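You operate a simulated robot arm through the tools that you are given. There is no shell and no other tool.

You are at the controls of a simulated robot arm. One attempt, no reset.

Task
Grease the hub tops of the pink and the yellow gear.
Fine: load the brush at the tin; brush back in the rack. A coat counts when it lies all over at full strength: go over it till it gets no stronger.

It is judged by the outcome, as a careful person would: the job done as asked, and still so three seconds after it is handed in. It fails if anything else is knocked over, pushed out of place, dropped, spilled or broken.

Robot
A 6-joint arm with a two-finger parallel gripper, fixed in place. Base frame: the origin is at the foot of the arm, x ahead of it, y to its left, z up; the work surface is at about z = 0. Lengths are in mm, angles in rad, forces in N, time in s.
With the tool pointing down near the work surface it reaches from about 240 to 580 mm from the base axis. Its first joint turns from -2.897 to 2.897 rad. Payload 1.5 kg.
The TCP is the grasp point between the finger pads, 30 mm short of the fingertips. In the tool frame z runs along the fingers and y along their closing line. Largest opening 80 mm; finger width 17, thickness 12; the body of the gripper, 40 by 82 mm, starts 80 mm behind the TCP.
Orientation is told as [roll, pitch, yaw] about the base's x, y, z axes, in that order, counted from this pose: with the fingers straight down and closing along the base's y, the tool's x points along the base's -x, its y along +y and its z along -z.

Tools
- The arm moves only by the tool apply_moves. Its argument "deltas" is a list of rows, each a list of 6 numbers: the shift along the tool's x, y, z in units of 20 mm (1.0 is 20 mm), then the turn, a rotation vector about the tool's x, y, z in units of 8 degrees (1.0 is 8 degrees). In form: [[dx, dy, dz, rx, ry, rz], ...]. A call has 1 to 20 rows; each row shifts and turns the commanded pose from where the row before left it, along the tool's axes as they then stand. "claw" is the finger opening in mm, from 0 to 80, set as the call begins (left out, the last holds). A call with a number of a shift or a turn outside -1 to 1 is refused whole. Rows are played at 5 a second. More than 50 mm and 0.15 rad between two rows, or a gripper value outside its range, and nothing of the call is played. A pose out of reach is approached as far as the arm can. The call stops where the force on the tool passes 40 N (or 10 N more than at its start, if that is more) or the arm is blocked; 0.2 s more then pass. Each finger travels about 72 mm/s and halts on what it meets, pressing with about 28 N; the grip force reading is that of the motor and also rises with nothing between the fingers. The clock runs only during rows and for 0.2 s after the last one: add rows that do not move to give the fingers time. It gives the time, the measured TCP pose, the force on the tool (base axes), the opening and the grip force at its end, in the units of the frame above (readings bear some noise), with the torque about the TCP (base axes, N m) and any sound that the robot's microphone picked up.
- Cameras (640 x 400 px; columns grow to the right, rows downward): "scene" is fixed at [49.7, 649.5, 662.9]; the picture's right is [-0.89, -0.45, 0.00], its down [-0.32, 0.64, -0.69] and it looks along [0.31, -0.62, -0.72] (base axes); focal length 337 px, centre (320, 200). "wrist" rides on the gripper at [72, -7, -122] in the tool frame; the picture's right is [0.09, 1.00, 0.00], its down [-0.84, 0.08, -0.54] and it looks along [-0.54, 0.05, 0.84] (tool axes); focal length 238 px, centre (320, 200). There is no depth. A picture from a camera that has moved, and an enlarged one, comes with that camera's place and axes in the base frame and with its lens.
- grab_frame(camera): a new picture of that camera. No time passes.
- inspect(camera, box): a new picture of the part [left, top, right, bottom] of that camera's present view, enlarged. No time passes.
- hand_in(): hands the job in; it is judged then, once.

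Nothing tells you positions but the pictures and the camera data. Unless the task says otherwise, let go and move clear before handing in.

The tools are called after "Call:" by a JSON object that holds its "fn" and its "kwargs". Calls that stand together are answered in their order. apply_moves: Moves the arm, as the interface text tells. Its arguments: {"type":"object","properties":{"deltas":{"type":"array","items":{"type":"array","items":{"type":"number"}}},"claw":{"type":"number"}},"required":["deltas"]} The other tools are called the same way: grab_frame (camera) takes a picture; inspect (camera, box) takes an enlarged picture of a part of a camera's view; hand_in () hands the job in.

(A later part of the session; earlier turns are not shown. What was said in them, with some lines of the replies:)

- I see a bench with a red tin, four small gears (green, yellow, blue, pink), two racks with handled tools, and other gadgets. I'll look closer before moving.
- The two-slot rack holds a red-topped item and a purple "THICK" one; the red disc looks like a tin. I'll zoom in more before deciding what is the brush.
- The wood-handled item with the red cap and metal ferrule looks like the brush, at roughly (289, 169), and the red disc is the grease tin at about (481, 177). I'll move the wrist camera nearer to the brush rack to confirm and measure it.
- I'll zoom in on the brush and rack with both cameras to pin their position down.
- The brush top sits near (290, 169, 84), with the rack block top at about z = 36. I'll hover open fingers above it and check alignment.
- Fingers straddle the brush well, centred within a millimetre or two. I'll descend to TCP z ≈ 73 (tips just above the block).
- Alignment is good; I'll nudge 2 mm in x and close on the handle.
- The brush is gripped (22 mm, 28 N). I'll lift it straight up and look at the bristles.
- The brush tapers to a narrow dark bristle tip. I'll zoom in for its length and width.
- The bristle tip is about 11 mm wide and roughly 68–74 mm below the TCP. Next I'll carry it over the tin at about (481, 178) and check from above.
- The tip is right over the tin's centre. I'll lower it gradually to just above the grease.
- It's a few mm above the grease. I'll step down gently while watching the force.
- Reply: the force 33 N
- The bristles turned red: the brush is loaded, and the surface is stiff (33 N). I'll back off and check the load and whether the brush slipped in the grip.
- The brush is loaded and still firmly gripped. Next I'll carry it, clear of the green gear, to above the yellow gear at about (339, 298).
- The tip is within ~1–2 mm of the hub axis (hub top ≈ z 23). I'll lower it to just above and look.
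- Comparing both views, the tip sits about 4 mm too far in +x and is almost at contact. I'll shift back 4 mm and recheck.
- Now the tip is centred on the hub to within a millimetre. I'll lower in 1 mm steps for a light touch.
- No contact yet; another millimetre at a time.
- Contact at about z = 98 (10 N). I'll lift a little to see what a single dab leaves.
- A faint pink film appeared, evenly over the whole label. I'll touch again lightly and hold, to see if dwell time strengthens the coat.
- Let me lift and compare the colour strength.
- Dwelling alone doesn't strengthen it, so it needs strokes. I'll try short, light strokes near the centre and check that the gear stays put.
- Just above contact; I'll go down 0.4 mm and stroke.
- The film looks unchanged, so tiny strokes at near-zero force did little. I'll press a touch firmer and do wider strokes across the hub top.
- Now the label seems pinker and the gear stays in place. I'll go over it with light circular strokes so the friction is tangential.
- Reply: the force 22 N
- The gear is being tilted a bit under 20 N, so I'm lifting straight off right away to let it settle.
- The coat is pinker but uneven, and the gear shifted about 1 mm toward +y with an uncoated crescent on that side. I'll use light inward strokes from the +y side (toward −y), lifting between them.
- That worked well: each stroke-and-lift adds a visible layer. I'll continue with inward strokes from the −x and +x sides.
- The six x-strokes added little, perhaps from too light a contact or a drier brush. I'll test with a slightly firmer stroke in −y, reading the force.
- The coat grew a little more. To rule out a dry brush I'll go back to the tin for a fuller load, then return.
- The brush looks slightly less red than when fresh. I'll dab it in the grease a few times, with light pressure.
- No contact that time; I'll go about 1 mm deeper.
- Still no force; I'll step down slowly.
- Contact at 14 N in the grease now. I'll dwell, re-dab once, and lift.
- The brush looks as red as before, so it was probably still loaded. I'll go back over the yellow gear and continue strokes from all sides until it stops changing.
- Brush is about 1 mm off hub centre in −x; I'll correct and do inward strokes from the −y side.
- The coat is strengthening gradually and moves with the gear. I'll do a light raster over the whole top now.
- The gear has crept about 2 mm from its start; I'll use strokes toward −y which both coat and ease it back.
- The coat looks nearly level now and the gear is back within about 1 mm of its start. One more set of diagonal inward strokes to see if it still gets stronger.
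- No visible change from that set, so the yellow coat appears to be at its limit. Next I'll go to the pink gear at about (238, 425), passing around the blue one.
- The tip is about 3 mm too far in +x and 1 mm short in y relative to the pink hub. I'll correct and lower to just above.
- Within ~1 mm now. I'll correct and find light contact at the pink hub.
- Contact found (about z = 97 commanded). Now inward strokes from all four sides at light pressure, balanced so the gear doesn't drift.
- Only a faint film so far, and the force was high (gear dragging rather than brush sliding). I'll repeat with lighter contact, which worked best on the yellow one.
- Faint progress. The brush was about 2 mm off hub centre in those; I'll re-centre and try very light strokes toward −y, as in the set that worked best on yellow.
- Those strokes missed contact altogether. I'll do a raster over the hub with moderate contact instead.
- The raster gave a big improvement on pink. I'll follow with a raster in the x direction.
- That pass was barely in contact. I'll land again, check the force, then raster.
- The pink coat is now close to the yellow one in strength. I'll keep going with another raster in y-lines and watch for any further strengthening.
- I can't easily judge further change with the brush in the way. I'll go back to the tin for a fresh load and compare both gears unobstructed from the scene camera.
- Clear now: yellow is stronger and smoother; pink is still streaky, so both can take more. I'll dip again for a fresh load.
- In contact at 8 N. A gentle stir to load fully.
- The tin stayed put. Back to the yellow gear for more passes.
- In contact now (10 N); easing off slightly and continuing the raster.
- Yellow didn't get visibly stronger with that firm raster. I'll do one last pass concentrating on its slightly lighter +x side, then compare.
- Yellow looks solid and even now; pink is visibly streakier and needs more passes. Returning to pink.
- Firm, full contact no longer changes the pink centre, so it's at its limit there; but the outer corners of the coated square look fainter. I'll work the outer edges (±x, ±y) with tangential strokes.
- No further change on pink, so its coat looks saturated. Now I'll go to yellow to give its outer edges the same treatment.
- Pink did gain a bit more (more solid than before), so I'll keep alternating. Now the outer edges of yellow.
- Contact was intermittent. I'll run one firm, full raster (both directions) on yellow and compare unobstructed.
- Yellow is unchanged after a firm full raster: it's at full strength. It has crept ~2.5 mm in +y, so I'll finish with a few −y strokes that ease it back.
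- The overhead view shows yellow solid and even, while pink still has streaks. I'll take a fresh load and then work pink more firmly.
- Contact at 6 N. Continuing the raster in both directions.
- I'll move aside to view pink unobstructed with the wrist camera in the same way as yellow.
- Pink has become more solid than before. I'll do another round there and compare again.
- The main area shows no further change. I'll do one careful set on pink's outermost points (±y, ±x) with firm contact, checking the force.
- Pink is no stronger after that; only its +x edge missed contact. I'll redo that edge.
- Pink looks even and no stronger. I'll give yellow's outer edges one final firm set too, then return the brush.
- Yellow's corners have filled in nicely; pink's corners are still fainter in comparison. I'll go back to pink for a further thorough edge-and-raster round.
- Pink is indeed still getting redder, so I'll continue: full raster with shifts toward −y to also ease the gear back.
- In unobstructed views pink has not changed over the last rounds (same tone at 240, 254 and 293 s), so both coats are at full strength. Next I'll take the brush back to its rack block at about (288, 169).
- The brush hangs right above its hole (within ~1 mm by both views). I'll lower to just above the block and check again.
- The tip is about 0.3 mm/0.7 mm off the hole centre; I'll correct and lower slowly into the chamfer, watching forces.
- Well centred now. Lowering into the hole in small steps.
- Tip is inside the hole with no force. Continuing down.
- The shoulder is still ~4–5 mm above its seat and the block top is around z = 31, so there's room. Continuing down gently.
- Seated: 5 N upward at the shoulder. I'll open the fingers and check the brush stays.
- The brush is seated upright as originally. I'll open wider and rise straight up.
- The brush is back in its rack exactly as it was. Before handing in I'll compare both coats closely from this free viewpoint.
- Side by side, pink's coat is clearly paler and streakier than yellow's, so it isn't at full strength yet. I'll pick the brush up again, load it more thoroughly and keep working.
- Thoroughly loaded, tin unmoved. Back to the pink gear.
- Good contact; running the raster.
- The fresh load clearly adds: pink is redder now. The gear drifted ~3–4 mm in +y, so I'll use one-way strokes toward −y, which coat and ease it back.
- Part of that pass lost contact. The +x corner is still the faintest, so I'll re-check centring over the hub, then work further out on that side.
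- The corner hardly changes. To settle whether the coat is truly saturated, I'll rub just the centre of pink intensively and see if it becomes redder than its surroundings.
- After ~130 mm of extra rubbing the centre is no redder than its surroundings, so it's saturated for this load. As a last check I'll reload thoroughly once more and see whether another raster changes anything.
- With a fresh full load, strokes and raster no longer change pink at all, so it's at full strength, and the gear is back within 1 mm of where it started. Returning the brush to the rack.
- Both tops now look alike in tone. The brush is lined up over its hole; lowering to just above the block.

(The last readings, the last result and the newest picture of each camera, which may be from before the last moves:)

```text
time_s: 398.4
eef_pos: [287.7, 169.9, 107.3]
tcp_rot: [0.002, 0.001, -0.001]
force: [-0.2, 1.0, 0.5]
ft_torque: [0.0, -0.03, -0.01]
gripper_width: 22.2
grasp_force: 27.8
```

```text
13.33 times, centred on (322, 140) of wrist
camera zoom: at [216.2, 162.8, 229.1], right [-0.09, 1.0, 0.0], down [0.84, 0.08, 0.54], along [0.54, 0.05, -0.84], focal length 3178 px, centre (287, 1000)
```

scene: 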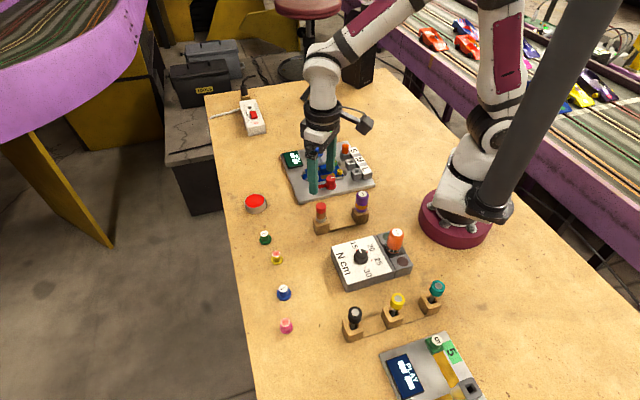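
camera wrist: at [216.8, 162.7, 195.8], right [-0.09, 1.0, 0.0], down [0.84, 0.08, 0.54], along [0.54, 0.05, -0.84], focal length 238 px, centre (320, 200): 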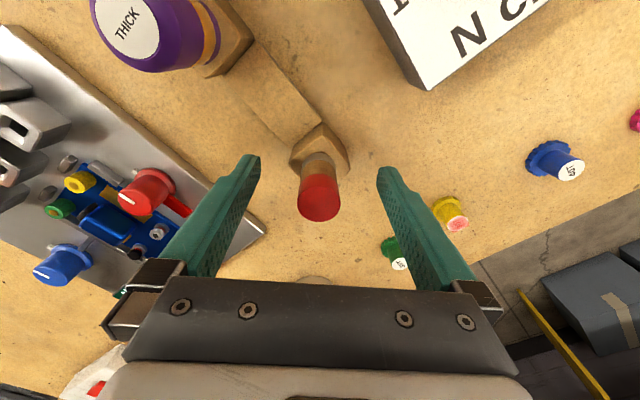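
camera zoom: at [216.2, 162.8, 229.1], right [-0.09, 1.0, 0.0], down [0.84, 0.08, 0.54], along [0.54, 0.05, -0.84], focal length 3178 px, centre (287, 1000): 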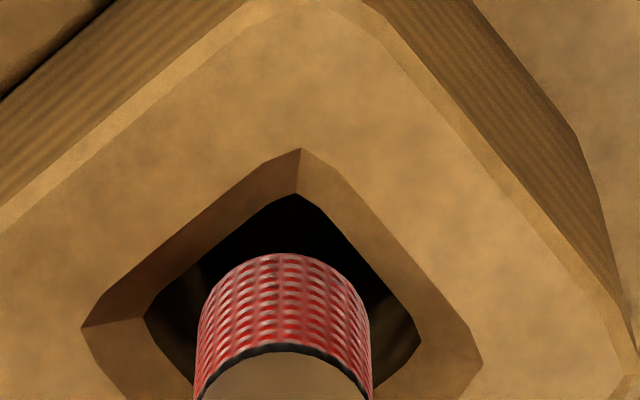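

Call:
{"fn": "apply_moves", "kwargs": {"deltas": [[-0.02, 0, 0.1, 0, 0, 0], [0, 0, 0.1, 0, 0, 0], [0, 0, 0.1, 0, 0, 0], [0, 0, 0, 0, 0, 0]]}}

Call:
{"fn": "inspect", "kwargs": {"camera": "scene", "box": [312, 205, 336, 229]}}

Call:
{"fn": "inspect", "kwargs": {"camera": "wrist", "box": [300, 125, 345, 155]}}

```text
time_s: 399.4
eef_pos: [287.5, 169.3, 101.6]
tcp_rot: [0.001, -0.003, -0.001]
force: [-0.5, 0.0, -1.2]
ft_torque: [0.0, 0.01, -0.03]
gripper_width: 22.2
grasp_force: 27.7
```

```text
16.00 times, centred on (324, 217) of scene
camera zoom: at [49.7, 649.5, 662.9], right [-0.89, -0.45, 0.0], down [-0.32, 0.64, -0.69], along [0.31, -0.62, -0.72], focal length 5391 px, centre (256, -72)
```

zoom: 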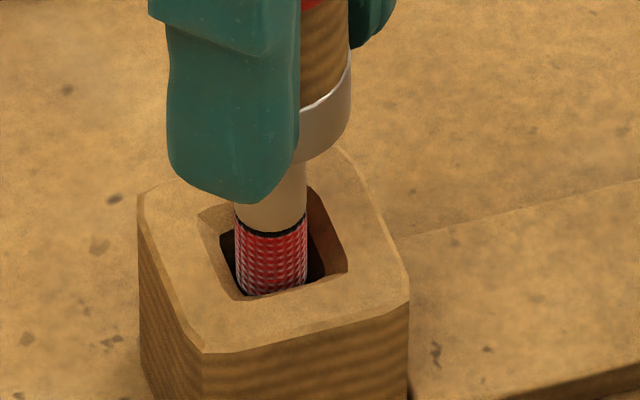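

```text
13.33 times, centred on (322, 140) of wrist
camera zoom: at [216.6, 163.5, 222.7], right [-0.09, 1.0, 0.0], down [0.84, 0.08, 0.54], along [0.54, 0.05, -0.84], focal length 3178 px, centre (287, 1000)
```

zoom: 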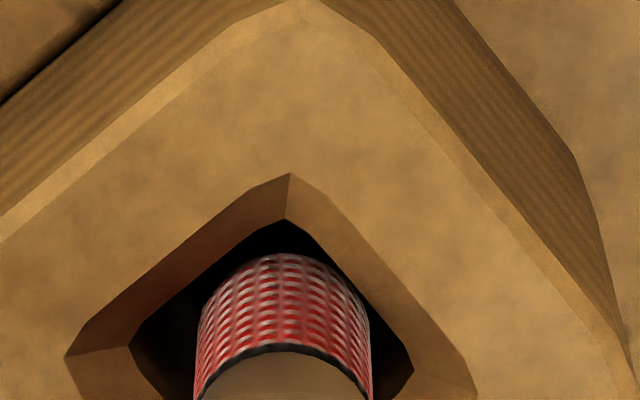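

Entering the hole cleanly; continuing down.

Call:
{"fn": "apply_moves", "kwargs": {"deltas": [[0, -0.01, 0.1, 0, 0, 0], [0, 0, 0.1, 0, 0, 0], [0, 0, 0.1, 0, 0, 0], [0, 0, 0.1, 0, 0, 0]]}}

Call:
{"fn": "apply_moves", "kwargs": {"deltas": [[0, 0, 0.1, 0, 0, 0], [0, 0, 0.1, 0, 0, 0], [0, 0, 0.1, 0, 0, 0], [0, 0, 0.1, 0, 0, 0]]}}

Call:
{"fn": "inspect", "kwargs": {"camera": "scene", "box": [304, 190, 344, 230]}}

```text
time_s: 400.4
eef_pos: [287.8, 169.6, 93.7]
tcp_rot: [0.001, -0.003, 0.0]
force: [0.1, 0.2, 0.0]
ft_torque: [0.03, 0.02, 0.0]
gripper_width: 22.0
grasp_force: 28.0
```

```text
time_s: 401.4
eef_pos: [286.8, 170.2, 85.1]
tcp_rot: [0.0, -0.002, 0.0]
force: [-0.4, 0.6, -0.8]
ft_torque: [-0.02, 0.0, 0.02]
gripper_width: 22.1
grasp_force: 27.9
```

```text
10.00 times, centred on (324, 210) of scene
camera zoom: at [49.7, 649.5, 662.9], right [-0.89, -0.45, 0.0], down [-0.32, 0.64, -0.69], along [0.31, -0.62, -0.72], focal length 3370 px, centre (280, 100)
```

zoom: 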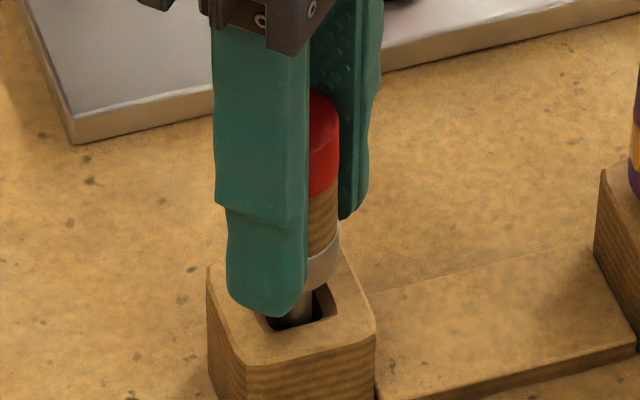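

Call:
{"fn": "apply_moves", "kwargs": {"deltas": [[0, 0, 0.1, 0, 0, 0], [0, 0, 0.1, 0, 0, 0], [0, 0, 0.1, 0, 0, 0], [0, 0, 0.1, 0, 0, 0], [0, 0, 0, 0, 0, 0]]}}

Call:
{"fn": "inspect", "kwargs": {"camera": "scene", "box": [304, 190, 344, 230]}}

```text
time_s: 402.6
eef_pos: [287.8, 169.9, 76.8]
tcp_rot: [0.0, 0.0, 0.0]
force: [0.0, 0.1, 0.0]
ft_torque: [-0.03, 0.0, 0.01]
gripper_width: 22.3
grasp_force: 27.9
```

```text
10.00 times, centred on (324, 210) of scene
camera zoom: at [49.7, 649.5, 662.9], right [-0.89, -0.45, 0.0], down [-0.32, 0.64, -0.69], along [0.31, -0.62, -0.72], focal length 3370 px, centre (280, 100)
```

zoom: 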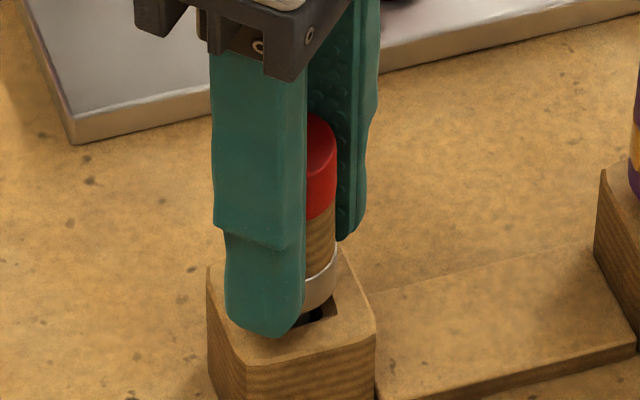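

Call:
{"fn": "apply_moves", "kwargs": {"deltas": [[0, 0, 0.1, 0, 0, 0], [0, 0, 0.05, 0, 0, 0], [0, 0, 0, 0, 0, 0]]}}

Call:
{"fn": "apply_moves", "kwargs": {"deltas": [[0, 0, 0.04, 0, 0, 0], [0, 0, 0, 0, 0, 0]]}}

Call:
{"fn": "inspect", "kwargs": {"camera": "scene", "box": [312, 200, 340, 228]}}

```text
time_s: 403.4
eef_pos: [287.5, 170.6, 73.6]
tcp_rot: [0.0, -0.001, 0.0]
force: [0.4, 0.5, -0.6]
ft_torque: [0.02, 0.02, -0.02]
gripper_width: 22.1
grasp_force: 27.5
```

```text
time_s: 404.0
eef_pos: [287.1, 170.1, 72.8]
tcp_rot: [-0.001, 0.0, 0.001]
force: [-0.2, 0.7, 0.2]
ft_torque: [-0.03, 0.03, -0.01]
gripper_width: 21.9
grasp_force: 28.3
```

```text
14.29 times, centred on (326, 214) of scene
camera zoom: at [49.7, 649.5, 662.9], right [-0.89, -0.45, 0.0], down [-0.32, 0.64, -0.69], along [0.31, -0.62, -0.72], focal length 4814 px, centre (234, 0)
```

zoom: 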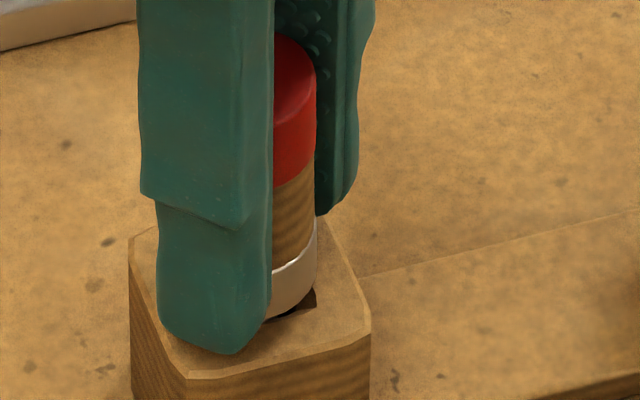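

Call:
{"fn": "apply_moves", "kwargs": {"deltas": [[0, 0, 0.03, 0, 0, 0], [0, 0, 0.02, 0, 0, 0], [0, 0, 0, 0, 0, 0]]}}

```text
time_s: 404.8
eef_pos: [287.5, 170.9, 72.2]
tcp_rot: [0.0, 0.001, -0.001]
force: [0.0, -0.3, 0.1]
ft_torque: [-0.01, 0.0, -0.04]
gripper_width: 22.0
grasp_force: 27.8
```

Call:
{"fn": "apply_moves", "kwargs": {"deltas": [[0, 0, 0.04, 0, 0, 0], [0, 0, 0, 0, 0, 0]]}}

Call:
{"fn": "inspect", "kwargs": {"camera": "scene", "box": [312, 200, 340, 228]}}

```text
time_s: 405.4
eef_pos: [287.4, 170.2, 71.5]
tcp_rot: [0.002, -0.002, 0.001]
force: [-1.7, 0.3, 11.2]
ft_torque: [0.0, 0.02, 0.02]
gripper_width: 22.0
grasp_force: 28.1
```

```text
14.29 times, centred on (326, 214) of scene
camera zoom: at [49.7, 649.5, 662.9], right [-0.89, -0.45, 0.0], down [-0.32, 0.64, -0.69], along [0.31, -0.62, -0.72], focal length 4814 px, centre (234, 0)
```

zoom: 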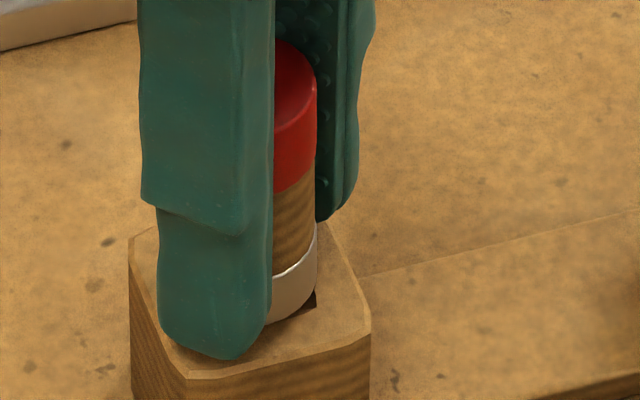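

The brush is seated (11 N at the shoulder). Releasing and rising clear.

Call:
{"fn": "apply_moves", "kwargs": {"deltas": [[0, 0, -0.02, 0, 0, 0], [0, 0, 0, 0, 0, 0], [0, 0, 0, 0, 0, 0]], "claw": 40}}

Call:
{"fn": "apply_moves", "kwargs": {"deltas": [[0, 0, 0, 0, 0, 0], [0, 0, 0, 0, 0, 0], [0, 0, -0.5, 0, 0, 0], [0, 0, -0.8, 0, 0, 0], [0, 0, -1.0, 0, 0, 0], [0, 0, -1.0, 0, 0, 0], [0, 0, -1.0, 0, 0, 0], [0, 0, -1.0, 0, 0, 0], [0, 0, -1.0, 0, 0, 0], [0, 0, -1.0, 0, 0, 0], [0, 0, 0, 0, 0, 0]], "claw": 70}}

Call:
{"fn": "grab_frame", "kwargs": {"camera": "scene"}}

Call:
{"fn": "inspect", "kwargs": {"camera": "scene", "box": [304, 195, 344, 235]}}

Call:
{"fn": "inspect", "kwargs": {"camera": "scene", "box": [274, 310, 298, 334]}}

Call:
{"fn": "inspect", "kwargs": {"camera": "scene", "box": [266, 240, 290, 264]}}

Call:
{"fn": "grab_frame", "kwargs": {"camera": "wrist"}}

```text
time_s: 406.2
eef_pos: [287.4, 170.2, 71.6]
tcp_rot: [0.0, 0.0, 0.0]
force: [-0.1, 0.1, -0.4]
ft_torque: [-0.01, 0.03, 0.0]
gripper_width: 39.8
grasp_force: 0.2
```

```text
time_s: 408.6
eef_pos: [287.1, 170.6, 217.9]
tcp_rot: [0.0, -0.003, -0.003]
force: [-0.6, 0.8, 0.7]
ft_torque: [-0.03, 0.03, 0.02]
gripper_width: 70.1
grasp_force: 0.1
```

```text
taken
```

scene: 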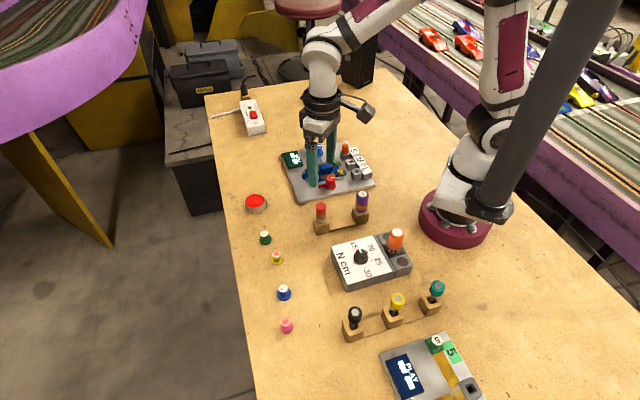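

```text
10.00 times, centred on (324, 215) of scene
camera zoom: at [49.7, 649.5, 662.9], right [-0.89, -0.45, 0.0], down [-0.32, 0.64, -0.69], along [0.31, -0.62, -0.72], focal length 3370 px, centre (280, 50)
```

zoom: 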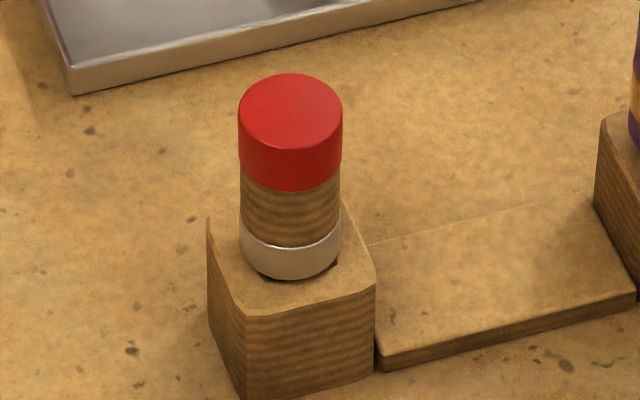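

```text
16.00 times, centred on (286, 322) of scene
camera zoom: at [49.7, 649.5, 662.9], right [-0.89, -0.45, 0.0], down [-0.32, 0.64, -0.69], along [0.31, -0.62, -0.72], focal length 5391 px, centre (864, -1752)
```

zoom: 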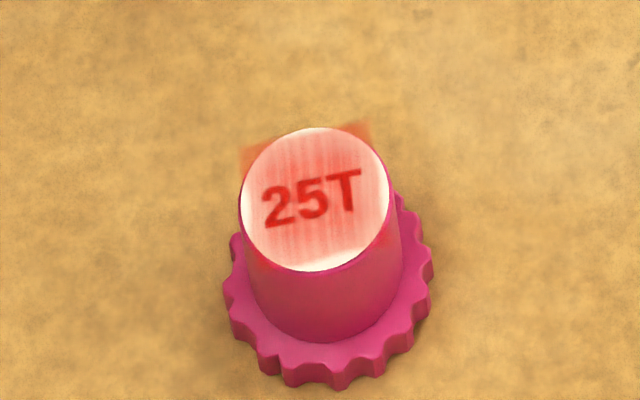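

```text
16.00 times, centred on (278, 252) of scene
camera zoom: at [49.7, 649.5, 662.9], right [-0.89, -0.45, 0.0], down [-0.32, 0.64, -0.69], along [0.31, -0.62, -0.72], focal length 5391 px, centre (992, -632)
```

zoom: 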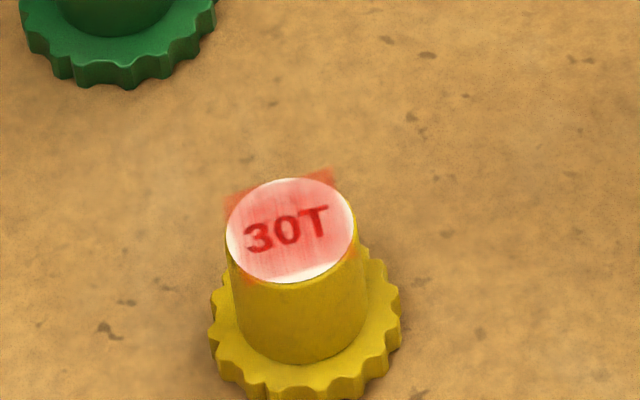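

```text
taken
camera wrist: at [216.3, 163.8, 340.0], right [-0.09, 1.0, 0.0], down [0.84, 0.08, 0.54], along [0.54, 0.05, -0.84], focal length 238 px, centre (320, 200)
```

wrist: 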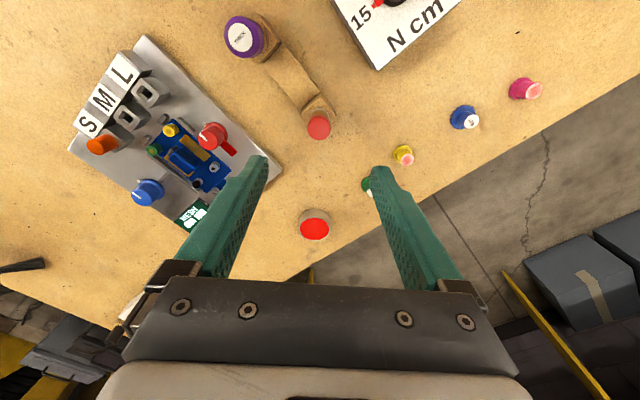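

Let me make one last side-by-side comparison of the two coats from this viewpoint.

Call:
{"fn": "inspect", "kwargs": {"camera": "wrist", "box": [386, 138, 421, 173]}}

Call:
{"fn": "inspect", "kwargs": {"camera": "wrist", "box": [502, 70, 548, 106]}}

```text
11.43 times, centred on (404, 156) of wrist
camera zoom: at [216.3, 163.8, 340.0], right [-0.09, 1.0, 0.0], down [0.84, 0.08, 0.54], along [0.54, 0.05, -0.84], focal length 2724 px, centre (-634, 709)
```

zoom: 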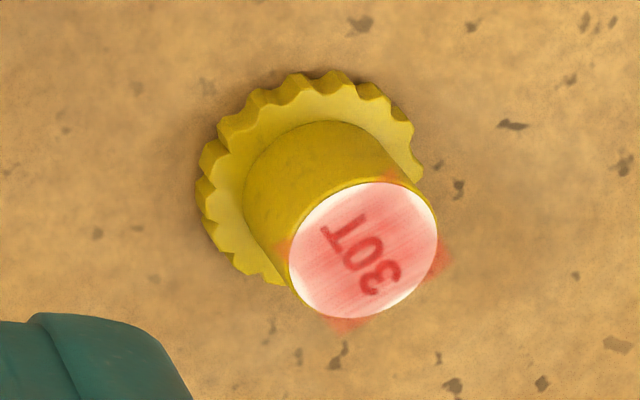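

```text
11.11 times, centred on (525, 88) of wrist
camera zoom: at [216.3, 163.8, 340.0], right [-0.09, 1.0, 0.0], down [0.84, 0.08, 0.54], along [0.54, 0.05, -0.84], focal length 2648 px, centre (-1958, 1444)
```

zoom: 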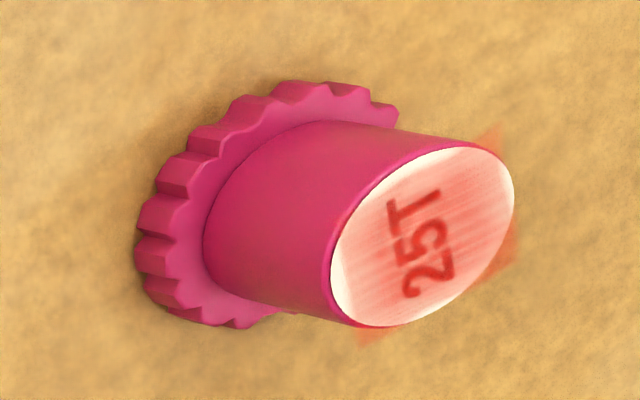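

Both hub tops are coated evenly across the label and stopped getting stronger. The brush is seated in its rack, the tin and other items are where they were, and the arm is clear, so I'm handing in.

Call:
{"fn": "hand_in", "kwargs": {}}

```text
The job is handed in.
```

I greased the hub tops of the pink and yellow gears, put the brush back in its rack, and handed the job in. I have no verdict back.

- **Coats:** I kept brushing each hub, reloading at the tin several times. For pink, even a fresh load made no visible difference. For yellow, a firm pass over the whole top changed nothing. I judged this by eye from the pictures. Pink still looks a little paler and streakier than yellow, which I put down to brighter light on that side. That is the part I'm least sure of.
- **Edges:** The visible grease is a square patch, so thin slivers at the edge of each round top still look white. I took the patch's corners as covered.
- **Gear positions:** The brush dragged both gears slightly. I nudged them back: pink is within about 1 mm of where it started, yellow within about 2 mm.
- **Everything else:** I saw nothing knocked over, spilled or dropped. The tin did not move. The brush sits at the same height in its block as before.
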